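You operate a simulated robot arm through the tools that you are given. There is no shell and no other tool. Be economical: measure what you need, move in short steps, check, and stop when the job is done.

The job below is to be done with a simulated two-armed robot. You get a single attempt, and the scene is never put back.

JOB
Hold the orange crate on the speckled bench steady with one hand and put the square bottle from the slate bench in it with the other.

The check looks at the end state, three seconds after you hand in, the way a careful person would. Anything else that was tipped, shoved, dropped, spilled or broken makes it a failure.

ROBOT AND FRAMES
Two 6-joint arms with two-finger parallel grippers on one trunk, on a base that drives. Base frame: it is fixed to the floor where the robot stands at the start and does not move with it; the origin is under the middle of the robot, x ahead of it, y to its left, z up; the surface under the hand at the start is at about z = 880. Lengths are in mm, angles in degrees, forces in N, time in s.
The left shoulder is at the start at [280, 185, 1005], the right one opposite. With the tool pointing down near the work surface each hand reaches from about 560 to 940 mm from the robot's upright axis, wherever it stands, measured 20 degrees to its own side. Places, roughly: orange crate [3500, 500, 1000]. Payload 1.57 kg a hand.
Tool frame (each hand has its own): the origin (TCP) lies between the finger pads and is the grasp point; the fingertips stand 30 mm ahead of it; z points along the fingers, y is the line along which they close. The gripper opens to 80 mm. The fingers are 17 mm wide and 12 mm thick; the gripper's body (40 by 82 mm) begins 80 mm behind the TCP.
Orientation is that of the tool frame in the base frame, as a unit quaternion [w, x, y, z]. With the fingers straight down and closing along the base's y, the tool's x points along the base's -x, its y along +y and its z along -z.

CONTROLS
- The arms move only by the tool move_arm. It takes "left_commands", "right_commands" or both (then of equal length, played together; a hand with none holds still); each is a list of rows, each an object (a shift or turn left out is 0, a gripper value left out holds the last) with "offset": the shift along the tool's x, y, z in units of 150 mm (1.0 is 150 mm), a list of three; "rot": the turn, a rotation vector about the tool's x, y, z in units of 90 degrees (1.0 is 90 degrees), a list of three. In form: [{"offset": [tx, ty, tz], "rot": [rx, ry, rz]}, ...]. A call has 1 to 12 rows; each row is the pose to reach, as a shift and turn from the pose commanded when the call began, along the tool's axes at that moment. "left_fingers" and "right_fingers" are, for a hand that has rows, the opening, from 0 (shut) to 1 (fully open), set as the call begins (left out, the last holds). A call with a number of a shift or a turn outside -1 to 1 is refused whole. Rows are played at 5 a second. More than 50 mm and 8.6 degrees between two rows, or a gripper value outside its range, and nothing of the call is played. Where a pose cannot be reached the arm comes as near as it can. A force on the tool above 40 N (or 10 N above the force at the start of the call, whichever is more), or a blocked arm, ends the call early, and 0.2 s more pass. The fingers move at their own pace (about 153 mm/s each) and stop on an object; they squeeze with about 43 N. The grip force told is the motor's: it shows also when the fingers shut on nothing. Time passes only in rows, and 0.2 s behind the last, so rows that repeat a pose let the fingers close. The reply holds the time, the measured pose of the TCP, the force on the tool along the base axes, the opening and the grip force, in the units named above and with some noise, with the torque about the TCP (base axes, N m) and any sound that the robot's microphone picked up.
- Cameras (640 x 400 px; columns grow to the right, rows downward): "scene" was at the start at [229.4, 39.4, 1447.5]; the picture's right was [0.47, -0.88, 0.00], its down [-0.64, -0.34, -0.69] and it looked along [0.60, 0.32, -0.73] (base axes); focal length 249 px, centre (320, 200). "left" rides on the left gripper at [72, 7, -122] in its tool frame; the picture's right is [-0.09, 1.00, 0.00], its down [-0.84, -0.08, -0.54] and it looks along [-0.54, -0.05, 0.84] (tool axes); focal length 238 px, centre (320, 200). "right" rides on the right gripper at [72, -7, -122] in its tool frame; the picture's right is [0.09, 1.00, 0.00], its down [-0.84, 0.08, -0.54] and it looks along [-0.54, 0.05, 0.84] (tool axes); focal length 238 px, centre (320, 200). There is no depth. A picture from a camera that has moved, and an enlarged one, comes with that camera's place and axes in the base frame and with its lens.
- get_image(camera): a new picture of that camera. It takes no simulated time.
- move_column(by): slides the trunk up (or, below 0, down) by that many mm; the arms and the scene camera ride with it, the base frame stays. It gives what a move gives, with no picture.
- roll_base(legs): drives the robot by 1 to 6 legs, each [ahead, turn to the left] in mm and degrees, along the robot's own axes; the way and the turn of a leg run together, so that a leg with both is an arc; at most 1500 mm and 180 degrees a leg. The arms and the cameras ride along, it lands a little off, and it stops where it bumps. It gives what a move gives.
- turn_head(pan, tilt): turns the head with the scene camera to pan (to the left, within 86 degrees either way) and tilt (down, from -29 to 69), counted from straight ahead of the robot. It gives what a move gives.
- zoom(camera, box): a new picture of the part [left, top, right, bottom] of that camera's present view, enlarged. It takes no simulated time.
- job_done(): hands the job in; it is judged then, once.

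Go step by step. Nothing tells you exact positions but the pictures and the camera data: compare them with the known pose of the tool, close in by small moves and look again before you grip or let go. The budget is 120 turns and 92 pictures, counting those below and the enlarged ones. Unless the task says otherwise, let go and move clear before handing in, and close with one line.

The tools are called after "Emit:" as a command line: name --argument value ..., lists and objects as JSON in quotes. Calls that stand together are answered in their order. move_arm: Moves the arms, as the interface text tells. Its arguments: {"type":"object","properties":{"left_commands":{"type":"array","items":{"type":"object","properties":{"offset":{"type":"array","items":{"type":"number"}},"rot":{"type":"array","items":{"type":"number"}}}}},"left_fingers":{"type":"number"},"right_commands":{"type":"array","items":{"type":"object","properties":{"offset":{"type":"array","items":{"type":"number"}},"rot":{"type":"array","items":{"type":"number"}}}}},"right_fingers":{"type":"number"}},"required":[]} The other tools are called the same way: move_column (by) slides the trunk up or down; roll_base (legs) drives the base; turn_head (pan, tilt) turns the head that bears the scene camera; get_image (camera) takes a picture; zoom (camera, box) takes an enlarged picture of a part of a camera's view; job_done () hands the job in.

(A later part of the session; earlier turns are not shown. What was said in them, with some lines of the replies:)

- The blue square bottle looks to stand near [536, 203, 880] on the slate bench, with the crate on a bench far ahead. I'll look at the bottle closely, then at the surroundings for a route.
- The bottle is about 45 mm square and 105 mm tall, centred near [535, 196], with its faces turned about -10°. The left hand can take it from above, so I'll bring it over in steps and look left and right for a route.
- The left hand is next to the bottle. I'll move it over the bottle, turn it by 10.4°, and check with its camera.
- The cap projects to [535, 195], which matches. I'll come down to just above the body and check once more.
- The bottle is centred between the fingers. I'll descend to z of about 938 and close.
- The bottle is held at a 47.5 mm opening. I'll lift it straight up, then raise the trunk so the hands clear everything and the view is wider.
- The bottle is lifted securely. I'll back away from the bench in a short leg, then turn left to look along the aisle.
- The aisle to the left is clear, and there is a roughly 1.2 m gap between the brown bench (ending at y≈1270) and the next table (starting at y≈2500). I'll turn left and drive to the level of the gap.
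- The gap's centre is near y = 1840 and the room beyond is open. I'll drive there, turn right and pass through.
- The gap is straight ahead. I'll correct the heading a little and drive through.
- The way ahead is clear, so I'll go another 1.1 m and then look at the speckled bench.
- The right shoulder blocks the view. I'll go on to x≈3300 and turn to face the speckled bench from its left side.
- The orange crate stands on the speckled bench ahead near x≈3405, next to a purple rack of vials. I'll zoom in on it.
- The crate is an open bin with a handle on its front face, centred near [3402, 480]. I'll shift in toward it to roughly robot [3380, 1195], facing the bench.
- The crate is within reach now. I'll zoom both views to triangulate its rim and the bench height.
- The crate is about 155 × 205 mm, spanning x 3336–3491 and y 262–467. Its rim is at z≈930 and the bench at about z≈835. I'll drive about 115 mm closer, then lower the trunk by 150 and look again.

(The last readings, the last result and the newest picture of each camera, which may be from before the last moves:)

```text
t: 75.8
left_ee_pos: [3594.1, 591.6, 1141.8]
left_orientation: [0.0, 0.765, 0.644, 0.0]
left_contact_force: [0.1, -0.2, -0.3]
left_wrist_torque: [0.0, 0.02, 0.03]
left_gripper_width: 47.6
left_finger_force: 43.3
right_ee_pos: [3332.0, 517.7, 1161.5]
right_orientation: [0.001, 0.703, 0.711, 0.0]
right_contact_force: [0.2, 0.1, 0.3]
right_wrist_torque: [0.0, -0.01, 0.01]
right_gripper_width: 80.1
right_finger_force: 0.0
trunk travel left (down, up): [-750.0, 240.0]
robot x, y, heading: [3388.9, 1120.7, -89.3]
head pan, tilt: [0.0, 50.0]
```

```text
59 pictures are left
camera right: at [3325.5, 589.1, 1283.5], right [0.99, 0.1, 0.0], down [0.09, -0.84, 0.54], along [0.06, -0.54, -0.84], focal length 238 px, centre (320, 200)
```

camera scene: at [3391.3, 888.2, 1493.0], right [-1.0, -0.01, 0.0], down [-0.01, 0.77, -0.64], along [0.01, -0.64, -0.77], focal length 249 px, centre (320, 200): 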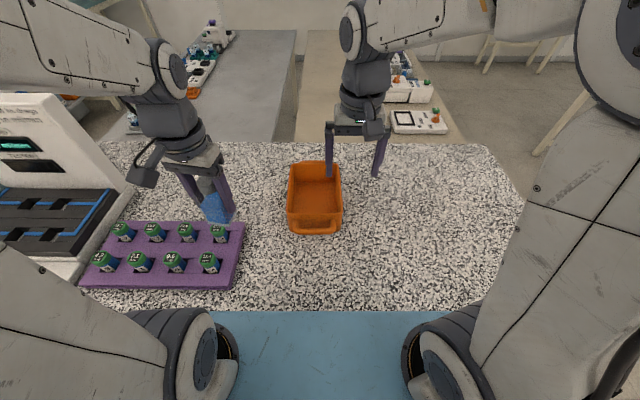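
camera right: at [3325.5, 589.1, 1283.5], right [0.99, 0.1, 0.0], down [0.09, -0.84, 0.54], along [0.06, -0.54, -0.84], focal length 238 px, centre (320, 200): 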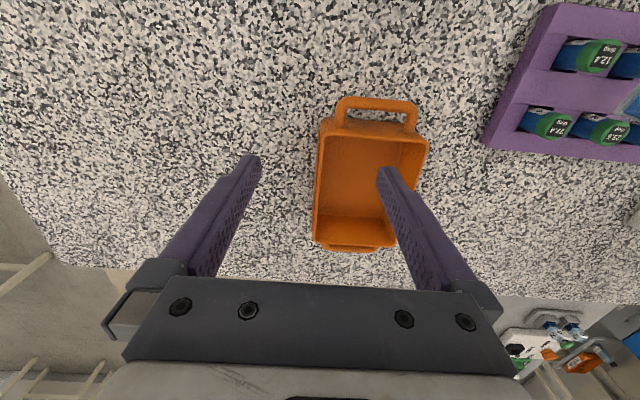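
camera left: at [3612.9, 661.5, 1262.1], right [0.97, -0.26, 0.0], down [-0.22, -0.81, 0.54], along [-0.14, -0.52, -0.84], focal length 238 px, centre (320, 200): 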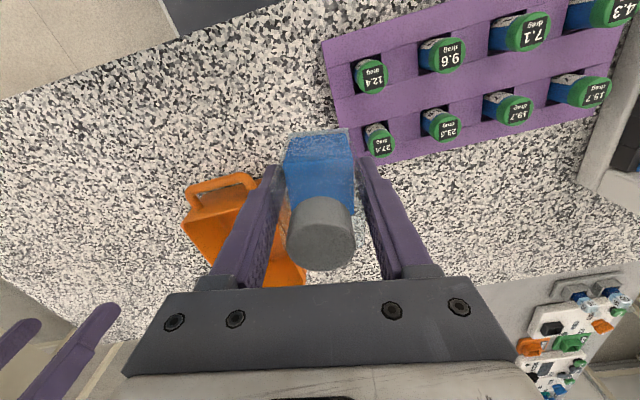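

The crate rim is at z≈940, with its -x wall at x≈3346 and its centre near [3420, 375]. I'll lower the trunk by 90 more, then put the right hand above the -x wall near its front end.

Emit:
move_column --by -90

Emit:
move_arm --right_commands '[{"offset": [-0.3, 0.05, 0]}, {"offset": [-0.58, 0.1, 0]}, {"offset": [-0.58, 0.1, 0.25]}]' --right_fingers 0.7

Emit:
get_image --camera "right"

Emit:
get_image --camera "scene"

```text
t: 77.0
left_ee_pos: [3593.3, 591.6, 1050.9]
left_orientation: [0.0, 0.764, 0.645, 0.0]
left_contact_force: [0.6, 0.2, -0.1]
left_wrist_torque: [0.03, -0.02, 0.02]
left_gripper_width: 47.7
left_finger_force: 43.0
right_ee_pos: [3332.3, 517.9, 1071.6]
right_orientation: [0.0, 0.703, 0.711, -0.001]
right_contact_force: [0.7, -0.2, -0.1]
right_wrist_torque: [0.02, 0.02, 0.01]
right_gripper_width: 80.0
right_finger_force: 0.0
trunk travel left (down, up): [-660.0, 330.0]
robot x, y, heading: [3387.7, 1122.4, -89.4]
head pan, tilt: [0.0, 50.0]
```

```text
t: 77.8
left_ee_pos: [3593.8, 591.0, 1050.9]
left_orientation: [0.0, 0.764, 0.645, -0.001]
left_contact_force: [-0.6, 1.5, -1.2]
left_wrist_torque: [-0.03, 0.01, 0.01]
left_gripper_width: 47.4
left_finger_force: 43.1
right_ee_pos: [3352.0, 429.9, 1034.8]
right_orientation: [0.0, 0.703, 0.711, 0.0]
right_contact_force: [-0.1, 0.6, 0.0]
right_wrist_torque: [-0.01, 0.02, 0.0]
right_gripper_width: 55.9
right_finger_force: 0.1
trunk travel left (down, up): [-660.0, 330.0]
robot x, y, heading: [3392.6, 1129.2, -89.4]
head pan, tilt: [0.0, 50.0]
```

```text
58 pictures are left
camera right: at [3343.6, 501.9, 1155.9], right [0.99, 0.1, 0.0], down [0.09, -0.84, 0.54], along [0.06, -0.54, -0.84], focal length 238 px, centre (320, 200)
```

right: 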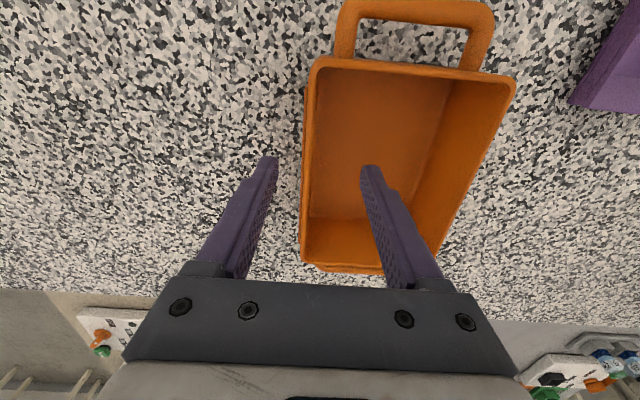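

```text
57 pictures are left
camera scene: at [3391.3, 888.1, 1402.9], right [-1.0, -0.01, 0.0], down [-0.01, 0.77, -0.64], along [0.01, -0.64, -0.77], focal length 249 px, centre (320, 200)
```

scene: 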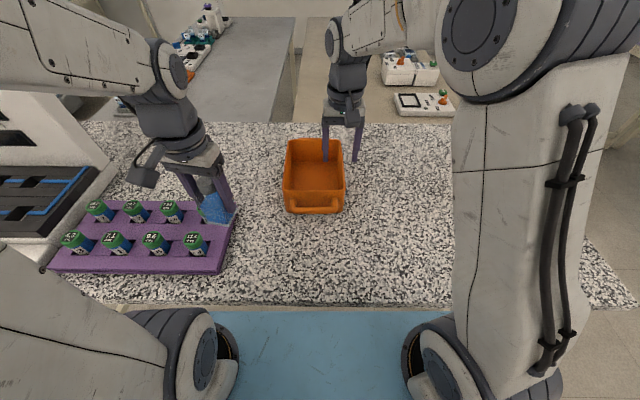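

The wall's outer face is near x≈3342. I'll shift 6 mm toward -x and lower until the tips are just above the rim, then check.

Emit:
move_arm --right_commands '[{"offset": [0, -0.04, 0.13]}, {"offset": [0, -0.04, 0.27]}]'

Emit:
get_image --camera "right"

Emit:
zoom --camera "scene" --box '[256, 120, 416, 220]'

```text
t: 78.4
left_ee_pos: [3594.0, 591.2, 1050.3]
left_orientation: [0.0, 0.764, 0.645, 0.0]
left_contact_force: [0.1, 0.8, 0.0]
left_wrist_torque: [0.01, 0.0, 0.0]
left_gripper_width: 47.4
left_finger_force: 43.2
right_ee_pos: [3343.6, 430.4, 992.1]
right_orientation: [0.0, 0.703, 0.711, 0.0]
right_contact_force: [0.4, -0.6, 0.8]
right_wrist_torque: [-0.03, -0.01, 0.0]
right_gripper_width: 56.1
right_finger_force: 0.1
trunk travel left (down, up): [-660.0, 330.0]
robot x, y, heading: [3388.3, 1128.0, -89.3]
head pan, tilt: [0.0, 50.0]
```

```text
56 pictures are left
camera right: at [3337.1, 501.7, 1115.2], right [0.99, 0.1, 0.0], down [0.09, -0.84, 0.54], along [0.06, -0.54, -0.84], focal length 238 px, centre (320, 200)
```

right: 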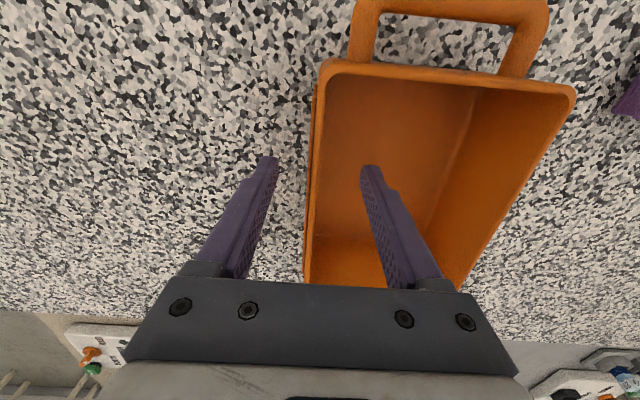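

```text
4.00 times, centred on (336, 170) of scene
camera zoom: at [3391.2, 888.2, 1402.9], right [-1.0, -0.01, 0.0], down [-0.01, 0.77, -0.64], along [0.01, -0.64, -0.77], focal length 997 px, centre (256, 320)
```

zoom: 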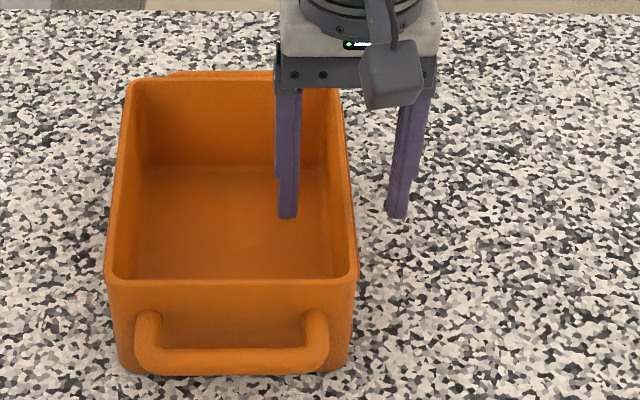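

The fingers straddle the -x wall at x≈3341. I'll lower about 50 mm and pinch the wall.

Emit:
move_arm --right_commands '[{"offset": [0, -0.015, 0.15]}, {"offset": [0, -0.015, 0.33]}, {"offset": [0, -0.015, 0.33]}]'

Emit:
get_image --camera "right"

Emit:
zoom --camera "scene" --box '[256, 120, 416, 220]'

```text
t: 79.2
left_ee_pos: [3593.8, 592.0, 1050.3]
left_orientation: [0.0, 0.764, 0.645, 0.001]
left_contact_force: [0.4, -0.4, -0.8]
left_wrist_torque: [0.0, -0.01, -0.03]
left_gripper_width: 47.6
left_finger_force: 43.3
right_ee_pos: [3341.0, 429.3, 942.7]
right_orientation: [0.001, 0.703, 0.712, 0.0]
right_contact_force: [0.8, -0.1, -0.6]
right_wrist_torque: [-0.02, -0.01, 0.01]
right_gripper_width: 56.1
right_finger_force: 0.0
trunk travel left (down, up): [-660.0, 330.0]
robot x, y, heading: [3387.5, 1121.7, -89.2]
head pan, tilt: [0.0, 50.0]
```

```text
54 pictures are left
camera right: at [3334.0, 501.0, 1064.9], right [0.99, 0.1, 0.0], down [0.09, -0.84, 0.54], along [0.06, -0.54, -0.84], focal length 238 px, centre (320, 200)
```

right: 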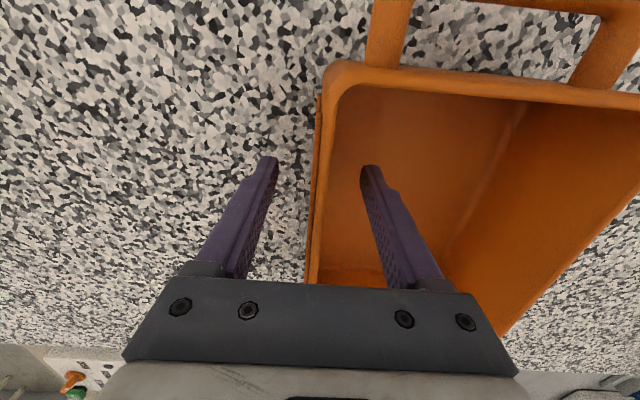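

```text
4.00 times, centred on (336, 170) of scene
camera zoom: at [3391.3, 888.0, 1402.9], right [-1.0, -0.01, 0.0], down [-0.01, 0.77, -0.64], along [0.01, -0.64, -0.77], focal length 997 px, centre (256, 320)
```

zoom: 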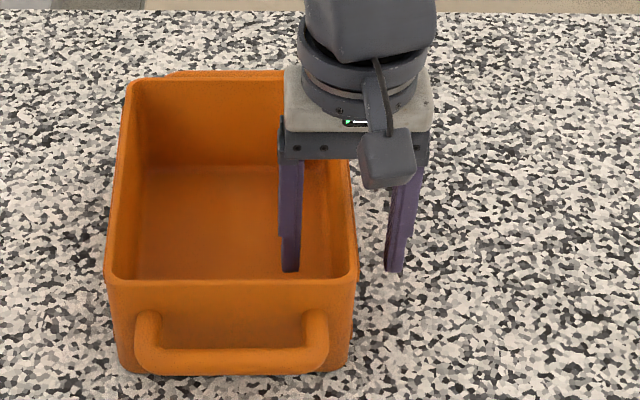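

The straddle is centred, so I'll close the right fingers on the wall.

Emit:
move_arm --right_commands '[{"offset": [0, 0, 0]}, {"offset": [0, 0, 0]}, {"offset": [0, 0, 0]}]' --right_fingers 0

Emit:
get_image --camera "right"

Emit:
zoom --camera "scene" --box '[256, 120, 416, 220]'

```text
t: 80.0
left_ee_pos: [3594.0, 591.3, 1050.5]
left_orientation: [0.0, 0.764, 0.645, 0.0]
left_contact_force: [0.1, -0.2, -2.1]
left_wrist_torque: [0.02, 0.05, -0.02]
left_gripper_width: 47.5
left_finger_force: 43.5
right_ee_pos: [3342.0, 429.6, 942.3]
right_orientation: [0.0, 0.703, 0.711, 0.0]
right_contact_force: [1.4, -0.4, 0.0]
right_wrist_torque: [-0.13, -0.02, 0.17]
right_gripper_width: 4.7
right_finger_force: 25.9
trunk travel left (down, up): [-660.0, 330.0]
robot x, y, heading: [3390.9, 1125.4, -89.6]
head pan, tilt: [0.0, 50.0]
```

```text
52 pictures are left
camera right: at [3334.1, 501.1, 1065.1], right [0.99, 0.1, 0.0], down [0.09, -0.84, 0.54], along [0.06, -0.54, -0.84], focal length 238 px, centre (320, 200)
```

right: 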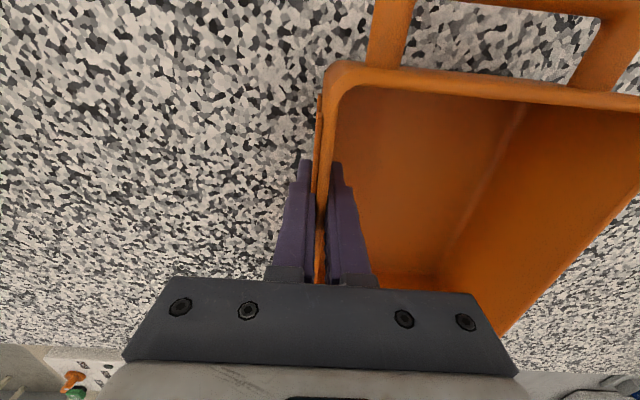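

```text
4.00 times, centred on (336, 170) of scene
camera zoom: at [3391.3, 888.0, 1402.9], right [-1.0, -0.01, 0.0], down [-0.01, 0.77, -0.64], along [0.01, -0.64, -0.77], focal length 997 px, centre (256, 320)
```

zoom: 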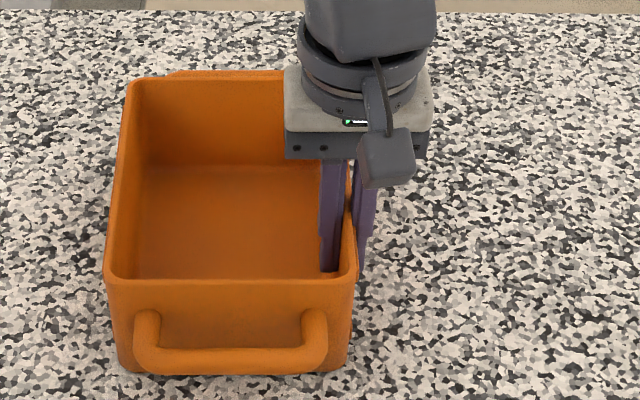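

The right hand holds the wall (4.7 mm thick) and the crate hasn't moved. Now I'll bring the left hand with the bottle toward the crate, squaring it up on the way.

Emit:
move_arm --left_commands '[{"offset": [-0.3, -0.131, -0.1], "rot": [0, 0, -0.036]}, {"offset": [-0.6, -0.262, -0.1], "rot": [0, 0, -0.072]}, {"offset": [-0.9, -0.393, -0.1], "rot": [0, 0, -0.108]}]'

Emit:
get_image --camera "left"

Emit:
get_image --camera "scene"

```text
refused: row 1 steps farther than a row can; nothing moved
```

```text
50 pictures are left
camera left: at [3612.9, 661.4, 1171.9], right [0.97, -0.26, 0.0], down [-0.22, -0.81, 0.54], along [-0.14, -0.52, -0.84], focal length 238 px, centre (320, 200)
```

left: 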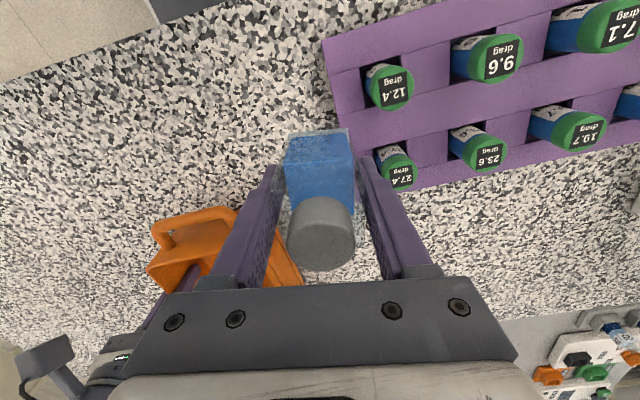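

```text
49 pictures are left
camera scene: at [3391.3, 888.0, 1402.9], right [-1.0, -0.01, 0.0], down [-0.01, 0.77, -0.64], along [0.01, -0.64, -0.77], focal length 249 px, centre (320, 200)
```

scene: 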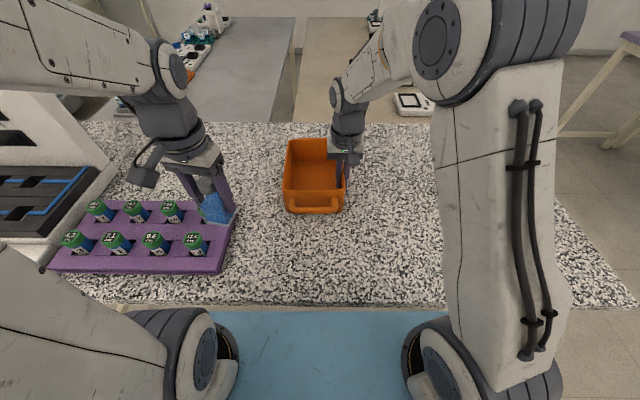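

The first row was slightly too long, so I'll use smaller steps for the same path.

Emit:
move_arm --left_commands '[{"offset": [0, 0, -0.1]}, {"offset": [-0.225, -0.098, -0.1], "rot": [0, 0, -0.027]}, {"offset": [-0.45, -0.196, -0.1], "rot": [0, 0, -0.054]}, {"offset": [-0.675, -0.295, -0.1], "rot": [0, 0, -0.081]}, {"offset": [-0.9, -0.393, -0.1], "rot": [0, 0, -0.108]}]'

Emit:
get_image --camera "scene"

Emit:
get_image --camera "left"

```text
t: 81.2
left_ee_pos: [3517.8, 465.2, 1068.4]
left_orientation: [0.0, 0.706, 0.708, -0.001]
left_contact_force: [0.6, 0.4, -0.8]
left_wrist_torque: [0.03, 0.01, 0.01]
left_gripper_width: 47.3
left_finger_force: 43.4
right_ee_pos: [3341.1, 429.2, 943.4]
right_orientation: [0.0, 0.703, 0.711, 0.001]
right_contact_force: [-0.4, 0.6, 0.6]
right_wrist_torque: [-0.14, 0.03, -0.09]
right_gripper_width: 4.8
right_finger_force: 24.7
trunk travel left (down, up): [-660.0, 330.0]
robot x, y, heading: [3389.3, 1123.0, -89.2]
head pan, tilt: [0.0, 50.0]
```

```text
48 pictures are left
camera scene: at [3391.4, 888.2, 1402.9], right [-1.0, -0.01, 0.0], down [-0.01, 0.77, -0.64], along [0.01, -0.64, -0.77], focal length 249 px, centre (320, 200)
```

scene: 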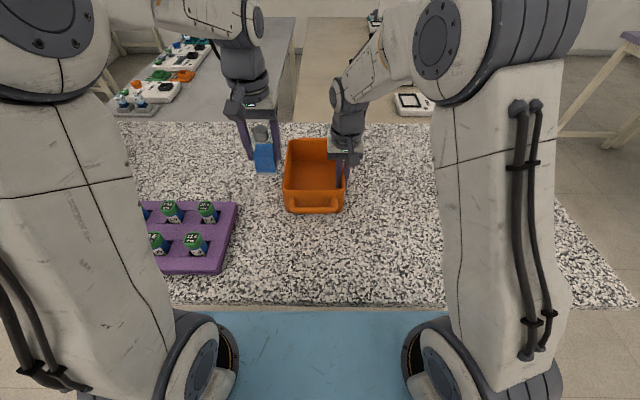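

```text
47 pictures are left
camera left: at [3524.8, 537.8, 1189.6], right [1.0, -0.09, 0.0], down [-0.08, -0.84, 0.54], along [-0.05, -0.54, -0.84], focal length 238 px, centre (320, 200)
```

left: 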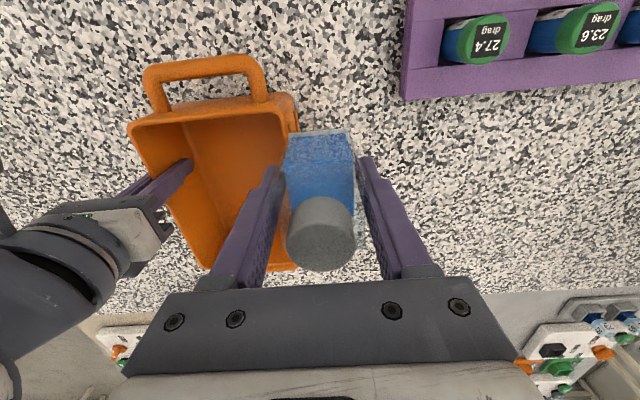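

I'll now move over the crate interior to about [3424, 355].

Emit:
move_arm --left_commands '[{"offset": [-0.184, -0.156, 0]}, {"offset": [-0.368, -0.312, 0]}, {"offset": [-0.552, -0.47, 0]}, {"offset": [-0.735, -0.625, 0]}]'

Emit:
get_image --camera "left"

Emit:
zoom --camera "scene" --box '[240, 90, 400, 220]'

```text
t: 82.2
left_ee_pos: [3419.4, 356.6, 1067.4]
left_orientation: [-0.001, 0.707, 0.707, 0.001]
left_contact_force: [0.4, 0.0, -1.3]
left_wrist_torque: [0.0, -0.02, 0.01]
left_gripper_width: 47.6
left_finger_force: 42.8
right_ee_pos: [3340.7, 430.0, 943.0]
right_orientation: [0.0, 0.703, 0.711, 0.0]
right_contact_force: [0.2, 0.1, 0.9]
right_wrist_torque: [0.13, 0.28, 0.03]
right_gripper_width: 4.8
right_finger_force: 25.2
trunk travel left (down, up): [-660.0, 330.0]
robot x, y, heading: [3388.7, 1123.1, -89.4]
head pan, tilt: [0.0, 50.0]
```

```text
46 pictures are left
camera left: at [3425.9, 428.2, 1188.0], right [1.0, -0.09, 0.0], down [-0.08, -0.84, 0.54], along [-0.05, -0.54, -0.84], focal length 238 px, centre (320, 200)
```

left: 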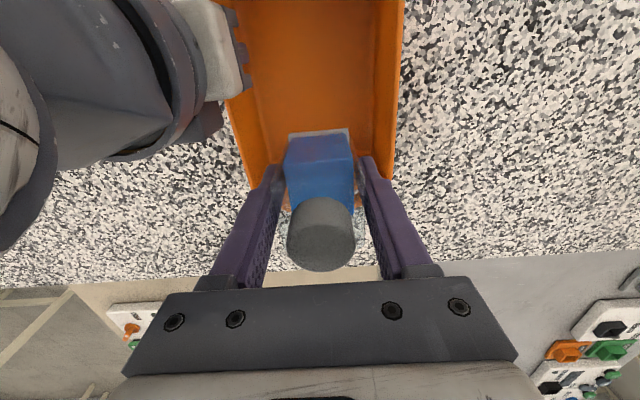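

```text
3.08 times, centred on (320, 155) of scene
camera zoom: at [3391.4, 888.2, 1402.9], right [-1.0, -0.01, 0.0], down [-0.01, 0.77, -0.64], along [0.01, -0.64, -0.77], focal length 767 px, centre (320, 338)
```

zoom: 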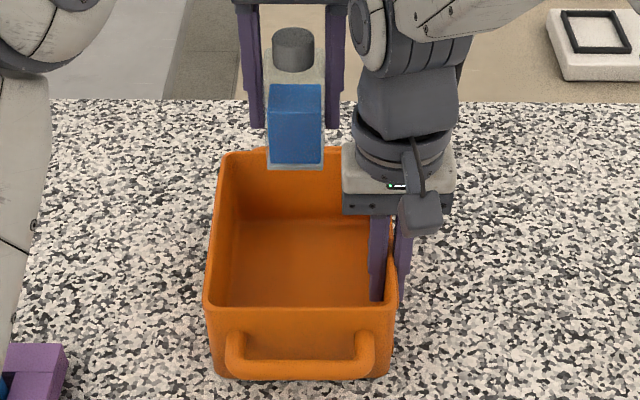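

The bottle hangs centred over the crate. I'll shift it slightly toward the front and lower it to about z 960, then look.

Emit:
move_arm --left_commands '[{"offset": [0.04, 0.0, 0.2]}, {"offset": [0.06, 0.0, 0.45]}, {"offset": [0.06, 0.0, 0.7]}]'

Emit:
get_image --camera "left"

Emit:
zoom --camera "scene" --box '[240, 90, 400, 220]'

```text
t: 83.0
left_ee_pos: [3419.4, 367.6, 960.2]
left_orientation: [0.0, 0.707, 0.707, -0.001]
left_contact_force: [0.2, 0.8, -1.4]
left_wrist_torque: [0.01, -0.01, 0.0]
left_gripper_width: 47.5
left_finger_force: 42.8
right_ee_pos: [3340.0, 429.4, 942.6]
right_orientation: [0.0, 0.703, 0.711, 0.001]
right_contact_force: [0.3, 0.4, 0.0]
right_wrist_torque: [0.12, 0.27, 0.01]
right_gripper_width: 4.7
right_finger_force: 25.2
trunk travel left (down, up): [-660.0, 330.0]
robot x, y, heading: [3389.5, 1123.1, -89.1]
head pan, tilt: [0.0, 50.0]
```

```text
44 pictures are left
camera left: at [3426.2, 439.4, 1080.6], right [1.0, -0.09, 0.0], down [-0.08, -0.84, 0.54], along [-0.05, -0.54, -0.84], focal length 238 px, centre (320, 200)
```

left: 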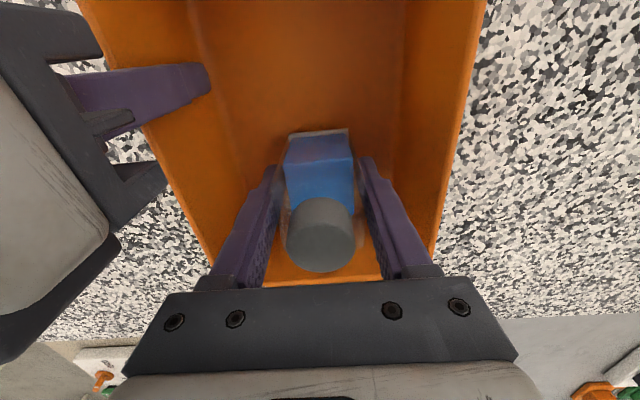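

```text
3.08 times, centred on (320, 155) of scene
camera zoom: at [3391.2, 888.0, 1402.9], right [-1.0, -0.01, 0.0], down [-0.01, 0.77, -0.64], along [0.01, -0.64, -0.77], focal length 767 px, centre (320, 338)
```

zoom: 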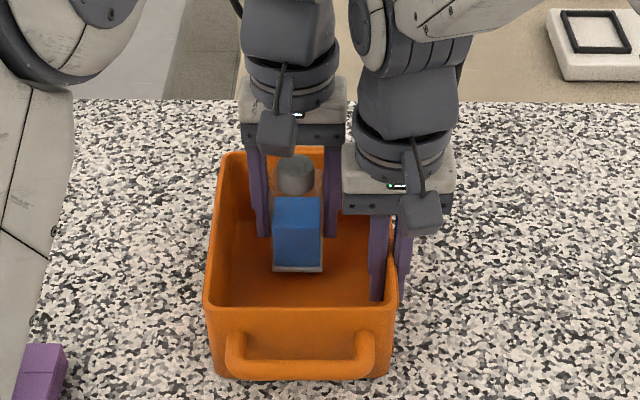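

The bottle is inside the walls with clearance. I'll lower it in small steps, watching the force for floor contact.

Emit:
move_arm --left_commands '[{"offset": [0, 0, 0.1]}, {"offset": [0, 0, 0.23]}]'

Emit:
zoom --camera "scene" --box '[260, 120, 380, 220]'

Emit:
get_image --camera "left"

```text
t: 83.6
left_ee_pos: [3421.2, 367.8, 944.5]
left_orientation: [0.003, 0.707, 0.707, -0.005]
left_contact_force: [1.3, 2.2, 7.6]
left_wrist_torque: [0.0, -0.17, 0.07]
left_gripper_width: 47.6
left_finger_force: 43.1
right_ee_pos: [3340.5, 429.7, 943.3]
right_orientation: [0.0, 0.703, 0.711, -0.001]
right_contact_force: [-1.3, 0.1, 7.8]
right_wrist_torque: [0.82, -0.21, 0.08]
right_gripper_width: 4.8
right_finger_force: 25.2
trunk travel left (down, up): [-660.0, 330.0]
robot x, y, heading: [3387.3, 1125.9, -89.4]
head pan, tilt: [0.0, 50.0]
stopped in row 2 (left hand): the force on the tool passed its limit at 58 N (the readings are from after the stop); the commanded pose is now the measured one
```

```text
4.00 times, centred on (320, 170) of scene
camera zoom: at [3391.2, 888.9, 1403.4], right [-1.0, -0.01, 0.0], down [-0.01, 0.77, -0.64], along [0.01, -0.64, -0.77], focal length 997 px, centre (320, 320)
```

zoom: 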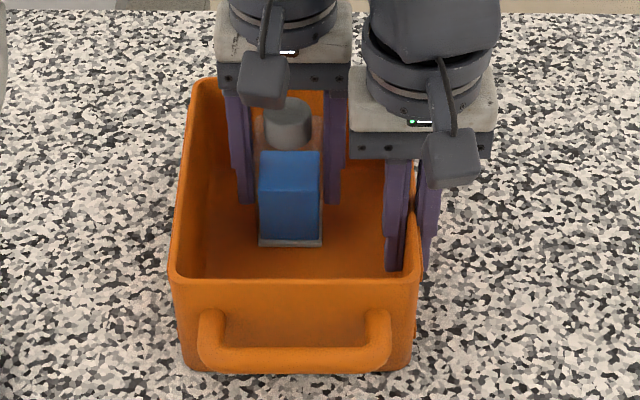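

```text
41 pictures are left
camera left: at [3427.4, 440.5, 1065.3], right [1.0, -0.09, 0.0], down [-0.08, -0.83, 0.55], along [-0.05, -0.55, -0.83], focal length 238 px, centre (320, 200)
```

left: 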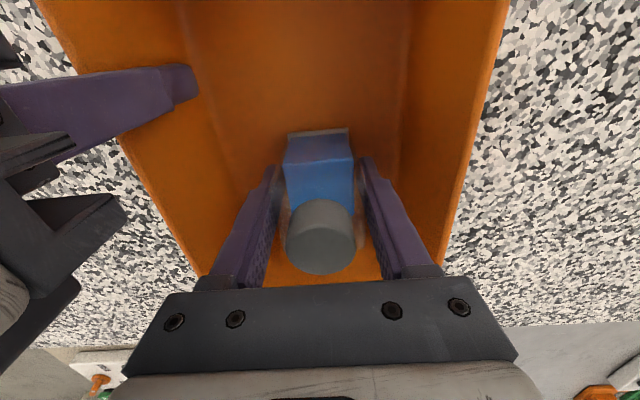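

The bottle touched the crate floor with its bottom at z≈884. I'll ease the pressure by about 1 mm, then open the left fingers just enough to free it.

Emit:
move_arm --left_commands '[{"offset": [0, 0, -0.007]}, {"offset": [0, 0, -0.007]}]'

Emit:
zoom --camera "scene" --box '[260, 120, 380, 220]'

```text
t: 84.2
left_ee_pos: [3419.7, 367.8, 944.4]
left_orientation: [0.002, 0.707, 0.707, -0.004]
left_contact_force: [0.2, -0.8, 1.4]
left_wrist_torque: [-0.05, -0.03, 0.0]
left_gripper_width: 47.5
left_finger_force: 43.1
right_ee_pos: [3340.7, 428.2, 943.9]
right_orientation: [0.002, 0.703, 0.711, -0.001]
right_contact_force: [-1.0, 4.7, 19.0]
right_wrist_torque: [0.53, -0.08, 0.08]
right_gripper_width: 4.7
right_finger_force: 25.3
trunk travel left (down, up): [-660.0, 330.0]
robot x, y, heading: [3391.0, 1123.6, -89.5]
head pan, tilt: [0.0, 50.0]
```

```text
4.00 times, centred on (320, 170) of scene
camera zoom: at [3391.2, 889.1, 1403.2], right [-1.0, -0.01, 0.0], down [-0.01, 0.77, -0.64], along [0.01, -0.64, -0.77], focal length 997 px, centre (320, 320)
```

zoom: 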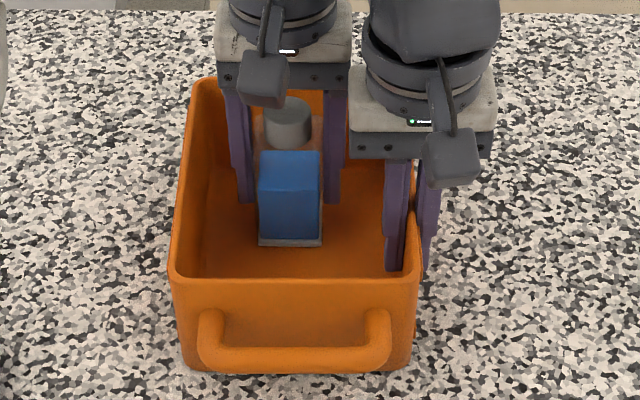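

The left hand is nearly unloaded. I'll open the left fingers to about 60 mm and look.

Emit:
move_arm --left_commands '[{"offset": [0, 0, 0]}, {"offset": [0, 0, 0]}]' --left_fingers 0.8

Emit:
zoom --camera "scene" --box '[260, 120, 380, 220]'

Emit:
get_image --camera "left"

```text
t: 84.8
left_ee_pos: [3419.1, 368.6, 945.4]
left_orientation: [0.003, 0.707, 0.707, -0.004]
left_contact_force: [0.0, 0.1, 0.1]
left_wrist_torque: [-0.03, -0.02, -0.02]
left_gripper_width: 64.1
left_finger_force: 0.0
right_ee_pos: [3340.9, 428.5, 943.5]
right_orientation: [0.001, 0.703, 0.712, -0.001]
right_contact_force: [-3.2, 4.9, 22.9]
right_wrist_torque: [0.13, -0.15, 0.11]
right_gripper_width: 4.8
right_finger_force: 25.5
trunk travel left (down, up): [-660.0, 330.0]
robot x, y, heading: [3389.4, 1122.6, -89.2]
head pan, tilt: [0.0, 50.0]
```

```text
4.00 times, centred on (320, 170) of scene
camera zoom: at [3391.2, 889.2, 1403.2], right [-1.0, -0.01, 0.0], down [-0.01, 0.77, -0.64], along [0.01, -0.64, -0.77], focal length 997 px, centre (320, 320)
```

zoom: 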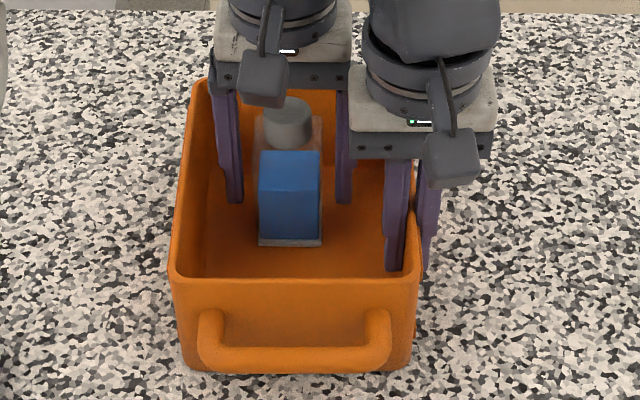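

```text
38 pictures are left
camera left: at [3427.5, 440.3, 1065.7], right [1.0, -0.09, 0.0], down [-0.08, -0.83, 0.55], along [-0.05, -0.55, -0.84], focal length 238 px, centre (320, 200)
```

left: 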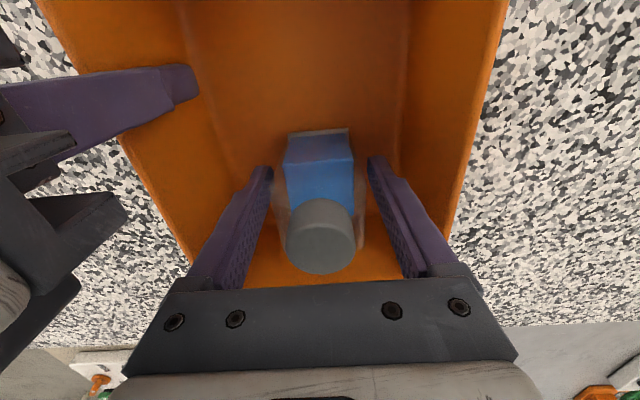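

The bottle stands upright in the crate and the fingers are clear of it. I'll lift the left hand straight up.

Emit:
move_arm --left_commands '[{"offset": [0, 0, -0.15]}, {"offset": [0, 0, -0.35]}, {"offset": [0, 0, -0.6]}, {"offset": [0, 0, -0.85]}, {"offset": [0, 0, -1.0]}]'

Emit:
zoom --camera "scene" --box '[260, 120, 380, 220]'

Emit:
get_image --camera "right"

```text
t: 86.0
left_ee_pos: [3420.0, 366.0, 1095.9]
left_orientation: [0.003, 0.707, 0.707, -0.004]
left_contact_force: [0.7, 0.7, 0.1]
left_wrist_torque: [-0.01, 0.0, -0.03]
left_gripper_width: 64.1
left_finger_force: 0.0
right_ee_pos: [3339.6, 428.6, 942.6]
right_orientation: [0.001, 0.703, 0.711, -0.001]
right_contact_force: [-3.9, 1.1, 24.1]
right_wrist_torque: [-0.11, -0.16, 0.09]
right_gripper_width: 5.0
right_finger_force: 24.8
trunk travel left (down, up): [-660.0, 330.0]
robot x, y, heading: [3388.6, 1123.5, -89.1]
head pan, tilt: [0.0, 50.0]
```

```text
4.00 times, centred on (320, 170) of scene
camera zoom: at [3391.2, 889.1, 1403.1], right [-1.0, -0.01, 0.0], down [-0.01, 0.77, -0.64], along [0.01, -0.64, -0.77], focal length 997 px, centre (320, 320)
```

zoom: 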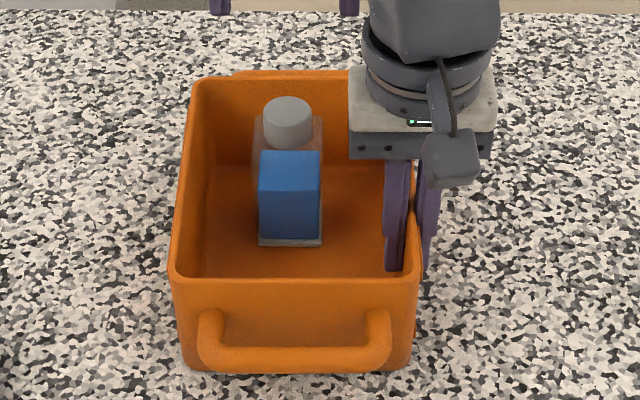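

```text
36 pictures are left
camera right: at [3333.9, 501.1, 1064.6], right [0.99, 0.1, 0.0], down [0.09, -0.83, 0.54], along [0.06, -0.54, -0.84], focal length 238 px, centre (320, 200)
```

right: 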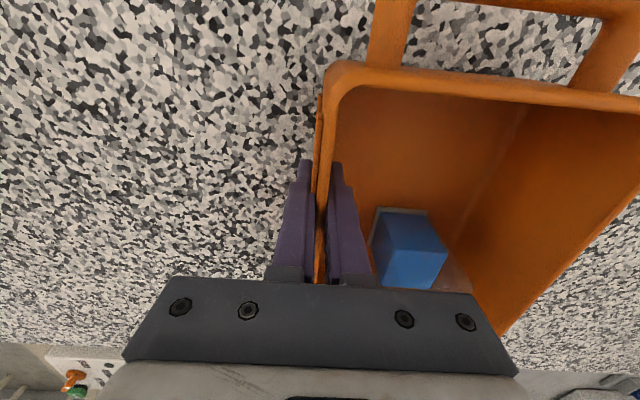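

The left hand is clear and the bottle stands. I'll open the right fingers modestly and check before lifting.

Emit:
move_arm --right_commands '[{"offset": [0, 0, -0.01]}, {"offset": [0, 0, -0.01]}]' --right_fingers 0.6

Emit:
get_image --camera "right"

```text
t: 86.6
left_ee_pos: [3420.8, 365.4, 1093.7]
left_orientation: [0.003, 0.707, 0.707, -0.004]
left_contact_force: [0.6, 0.6, 0.0]
left_wrist_torque: [-0.02, -0.01, 0.02]
left_gripper_width: 63.9
left_finger_force: 0.1
right_ee_pos: [3340.6, 428.9, 942.6]
right_orientation: [0.0, 0.703, 0.711, -0.002]
right_contact_force: [-0.2, -0.3, 0.6]
right_wrist_torque: [-0.01, -0.03, 0.0]
right_gripper_width: 47.9
right_finger_force: 0.0
trunk travel left (down, up): [-660.0, 330.0]
robot x, y, heading: [3387.8, 1124.1, -89.2]
head pan, tilt: [0.0, 50.0]
```

```text
35 pictures are left
camera right: at [3334.4, 500.5, 1064.9], right [0.99, 0.1, 0.0], down [0.09, -0.84, 0.54], along [0.06, -0.54, -0.84], focal length 238 px, centre (320, 200)
```

right: 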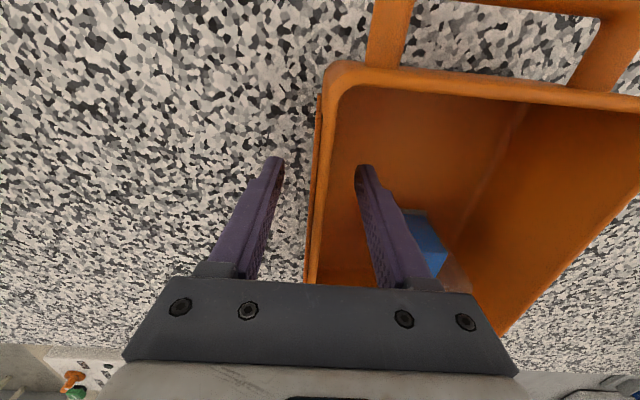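

The right fingers are clear of the wall. I'll lift the right hand straight up, then check everything.

Emit:
move_arm --right_commands '[{"offset": [0, 0, -0.15]}, {"offset": [0, 0, -0.35]}, {"offset": [0, 0, -0.6]}, {"offset": [0, 0, -0.85]}, {"offset": [0, 0, -1.0]}]'

Emit:
move_column --by 120

Emit:
get_image --camera "scene"

Emit:
get_image --camera "right"

```text
t: 87.8
left_ee_pos: [3419.4, 364.2, 1093.7]
left_orientation: [0.002, 0.707, 0.707, -0.004]
left_contact_force: [0.1, 0.8, -0.5]
left_wrist_torque: [0.02, 0.01, -0.01]
left_gripper_width: 64.0
left_finger_force: 0.1
right_ee_pos: [3340.1, 429.3, 1093.9]
right_orientation: [0.0, 0.703, 0.711, 0.0]
right_contact_force: [-0.2, -0.5, 0.0]
right_wrist_torque: [0.01, 0.02, -0.01]
right_gripper_width: 48.0
right_finger_force: 0.1
trunk travel left (down, up): [-660.0, 330.0]
robot x, y, heading: [3387.6, 1125.2, -89.3]
head pan, tilt: [0.0, 50.0]
```

```text
t: 89.3
left_ee_pos: [3419.4, 363.8, 1214.0]
left_orientation: [0.003, 0.708, 0.707, -0.004]
left_contact_force: [1.1, -0.3, 0.3]
left_wrist_torque: [0.03, 0.0, 0.02]
left_gripper_width: 64.2
left_finger_force: 0.0
right_ee_pos: [3340.9, 427.6, 1211.5]
right_orientation: [0.0, 0.703, 0.712, 0.001]
right_contact_force: [0.5, -0.5, 0.4]
right_wrist_torque: [0.01, 0.03, -0.01]
right_gripper_width: 47.9
right_finger_force: 0.2
trunk travel left (down, up): [-780.0, 210.0]
robot x, y, heading: [3387.9, 1121.1, -89.2]
head pan, tilt: [0.0, 50.0]
```

```text
34 pictures are left
camera scene: at [3391.2, 887.9, 1522.8], right [-1.0, -0.01, 0.0], down [-0.01, 0.77, -0.64], along [0.01, -0.64, -0.77], focal length 249 px, centre (320, 200)
```

scene: 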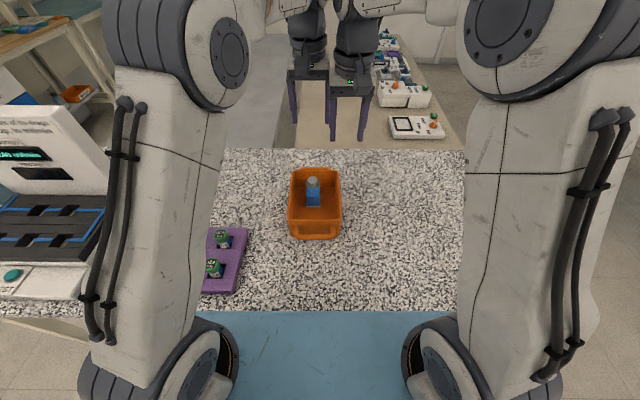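

```text
33 pictures are left
camera right: at [3333.6, 500.3, 1334.4], right [0.99, 0.1, 0.0], down [0.09, -0.84, 0.54], along [0.06, -0.54, -0.84], focal length 238 px, centre (320, 200)
```

right: 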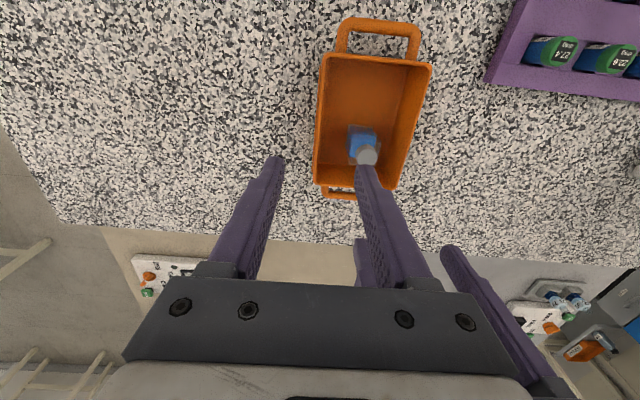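

The bottle stands upright in the crate, the crate is where it was, and both hands are clear. I'm handing in.

Emit:
job_done

```text
The job is handed in.
```

I put the square bottle upright in the orange crate with the left hand while the right hand held the crate's side wall. The crate stayed where it was, both hands are clear of it, and the job is handed in.
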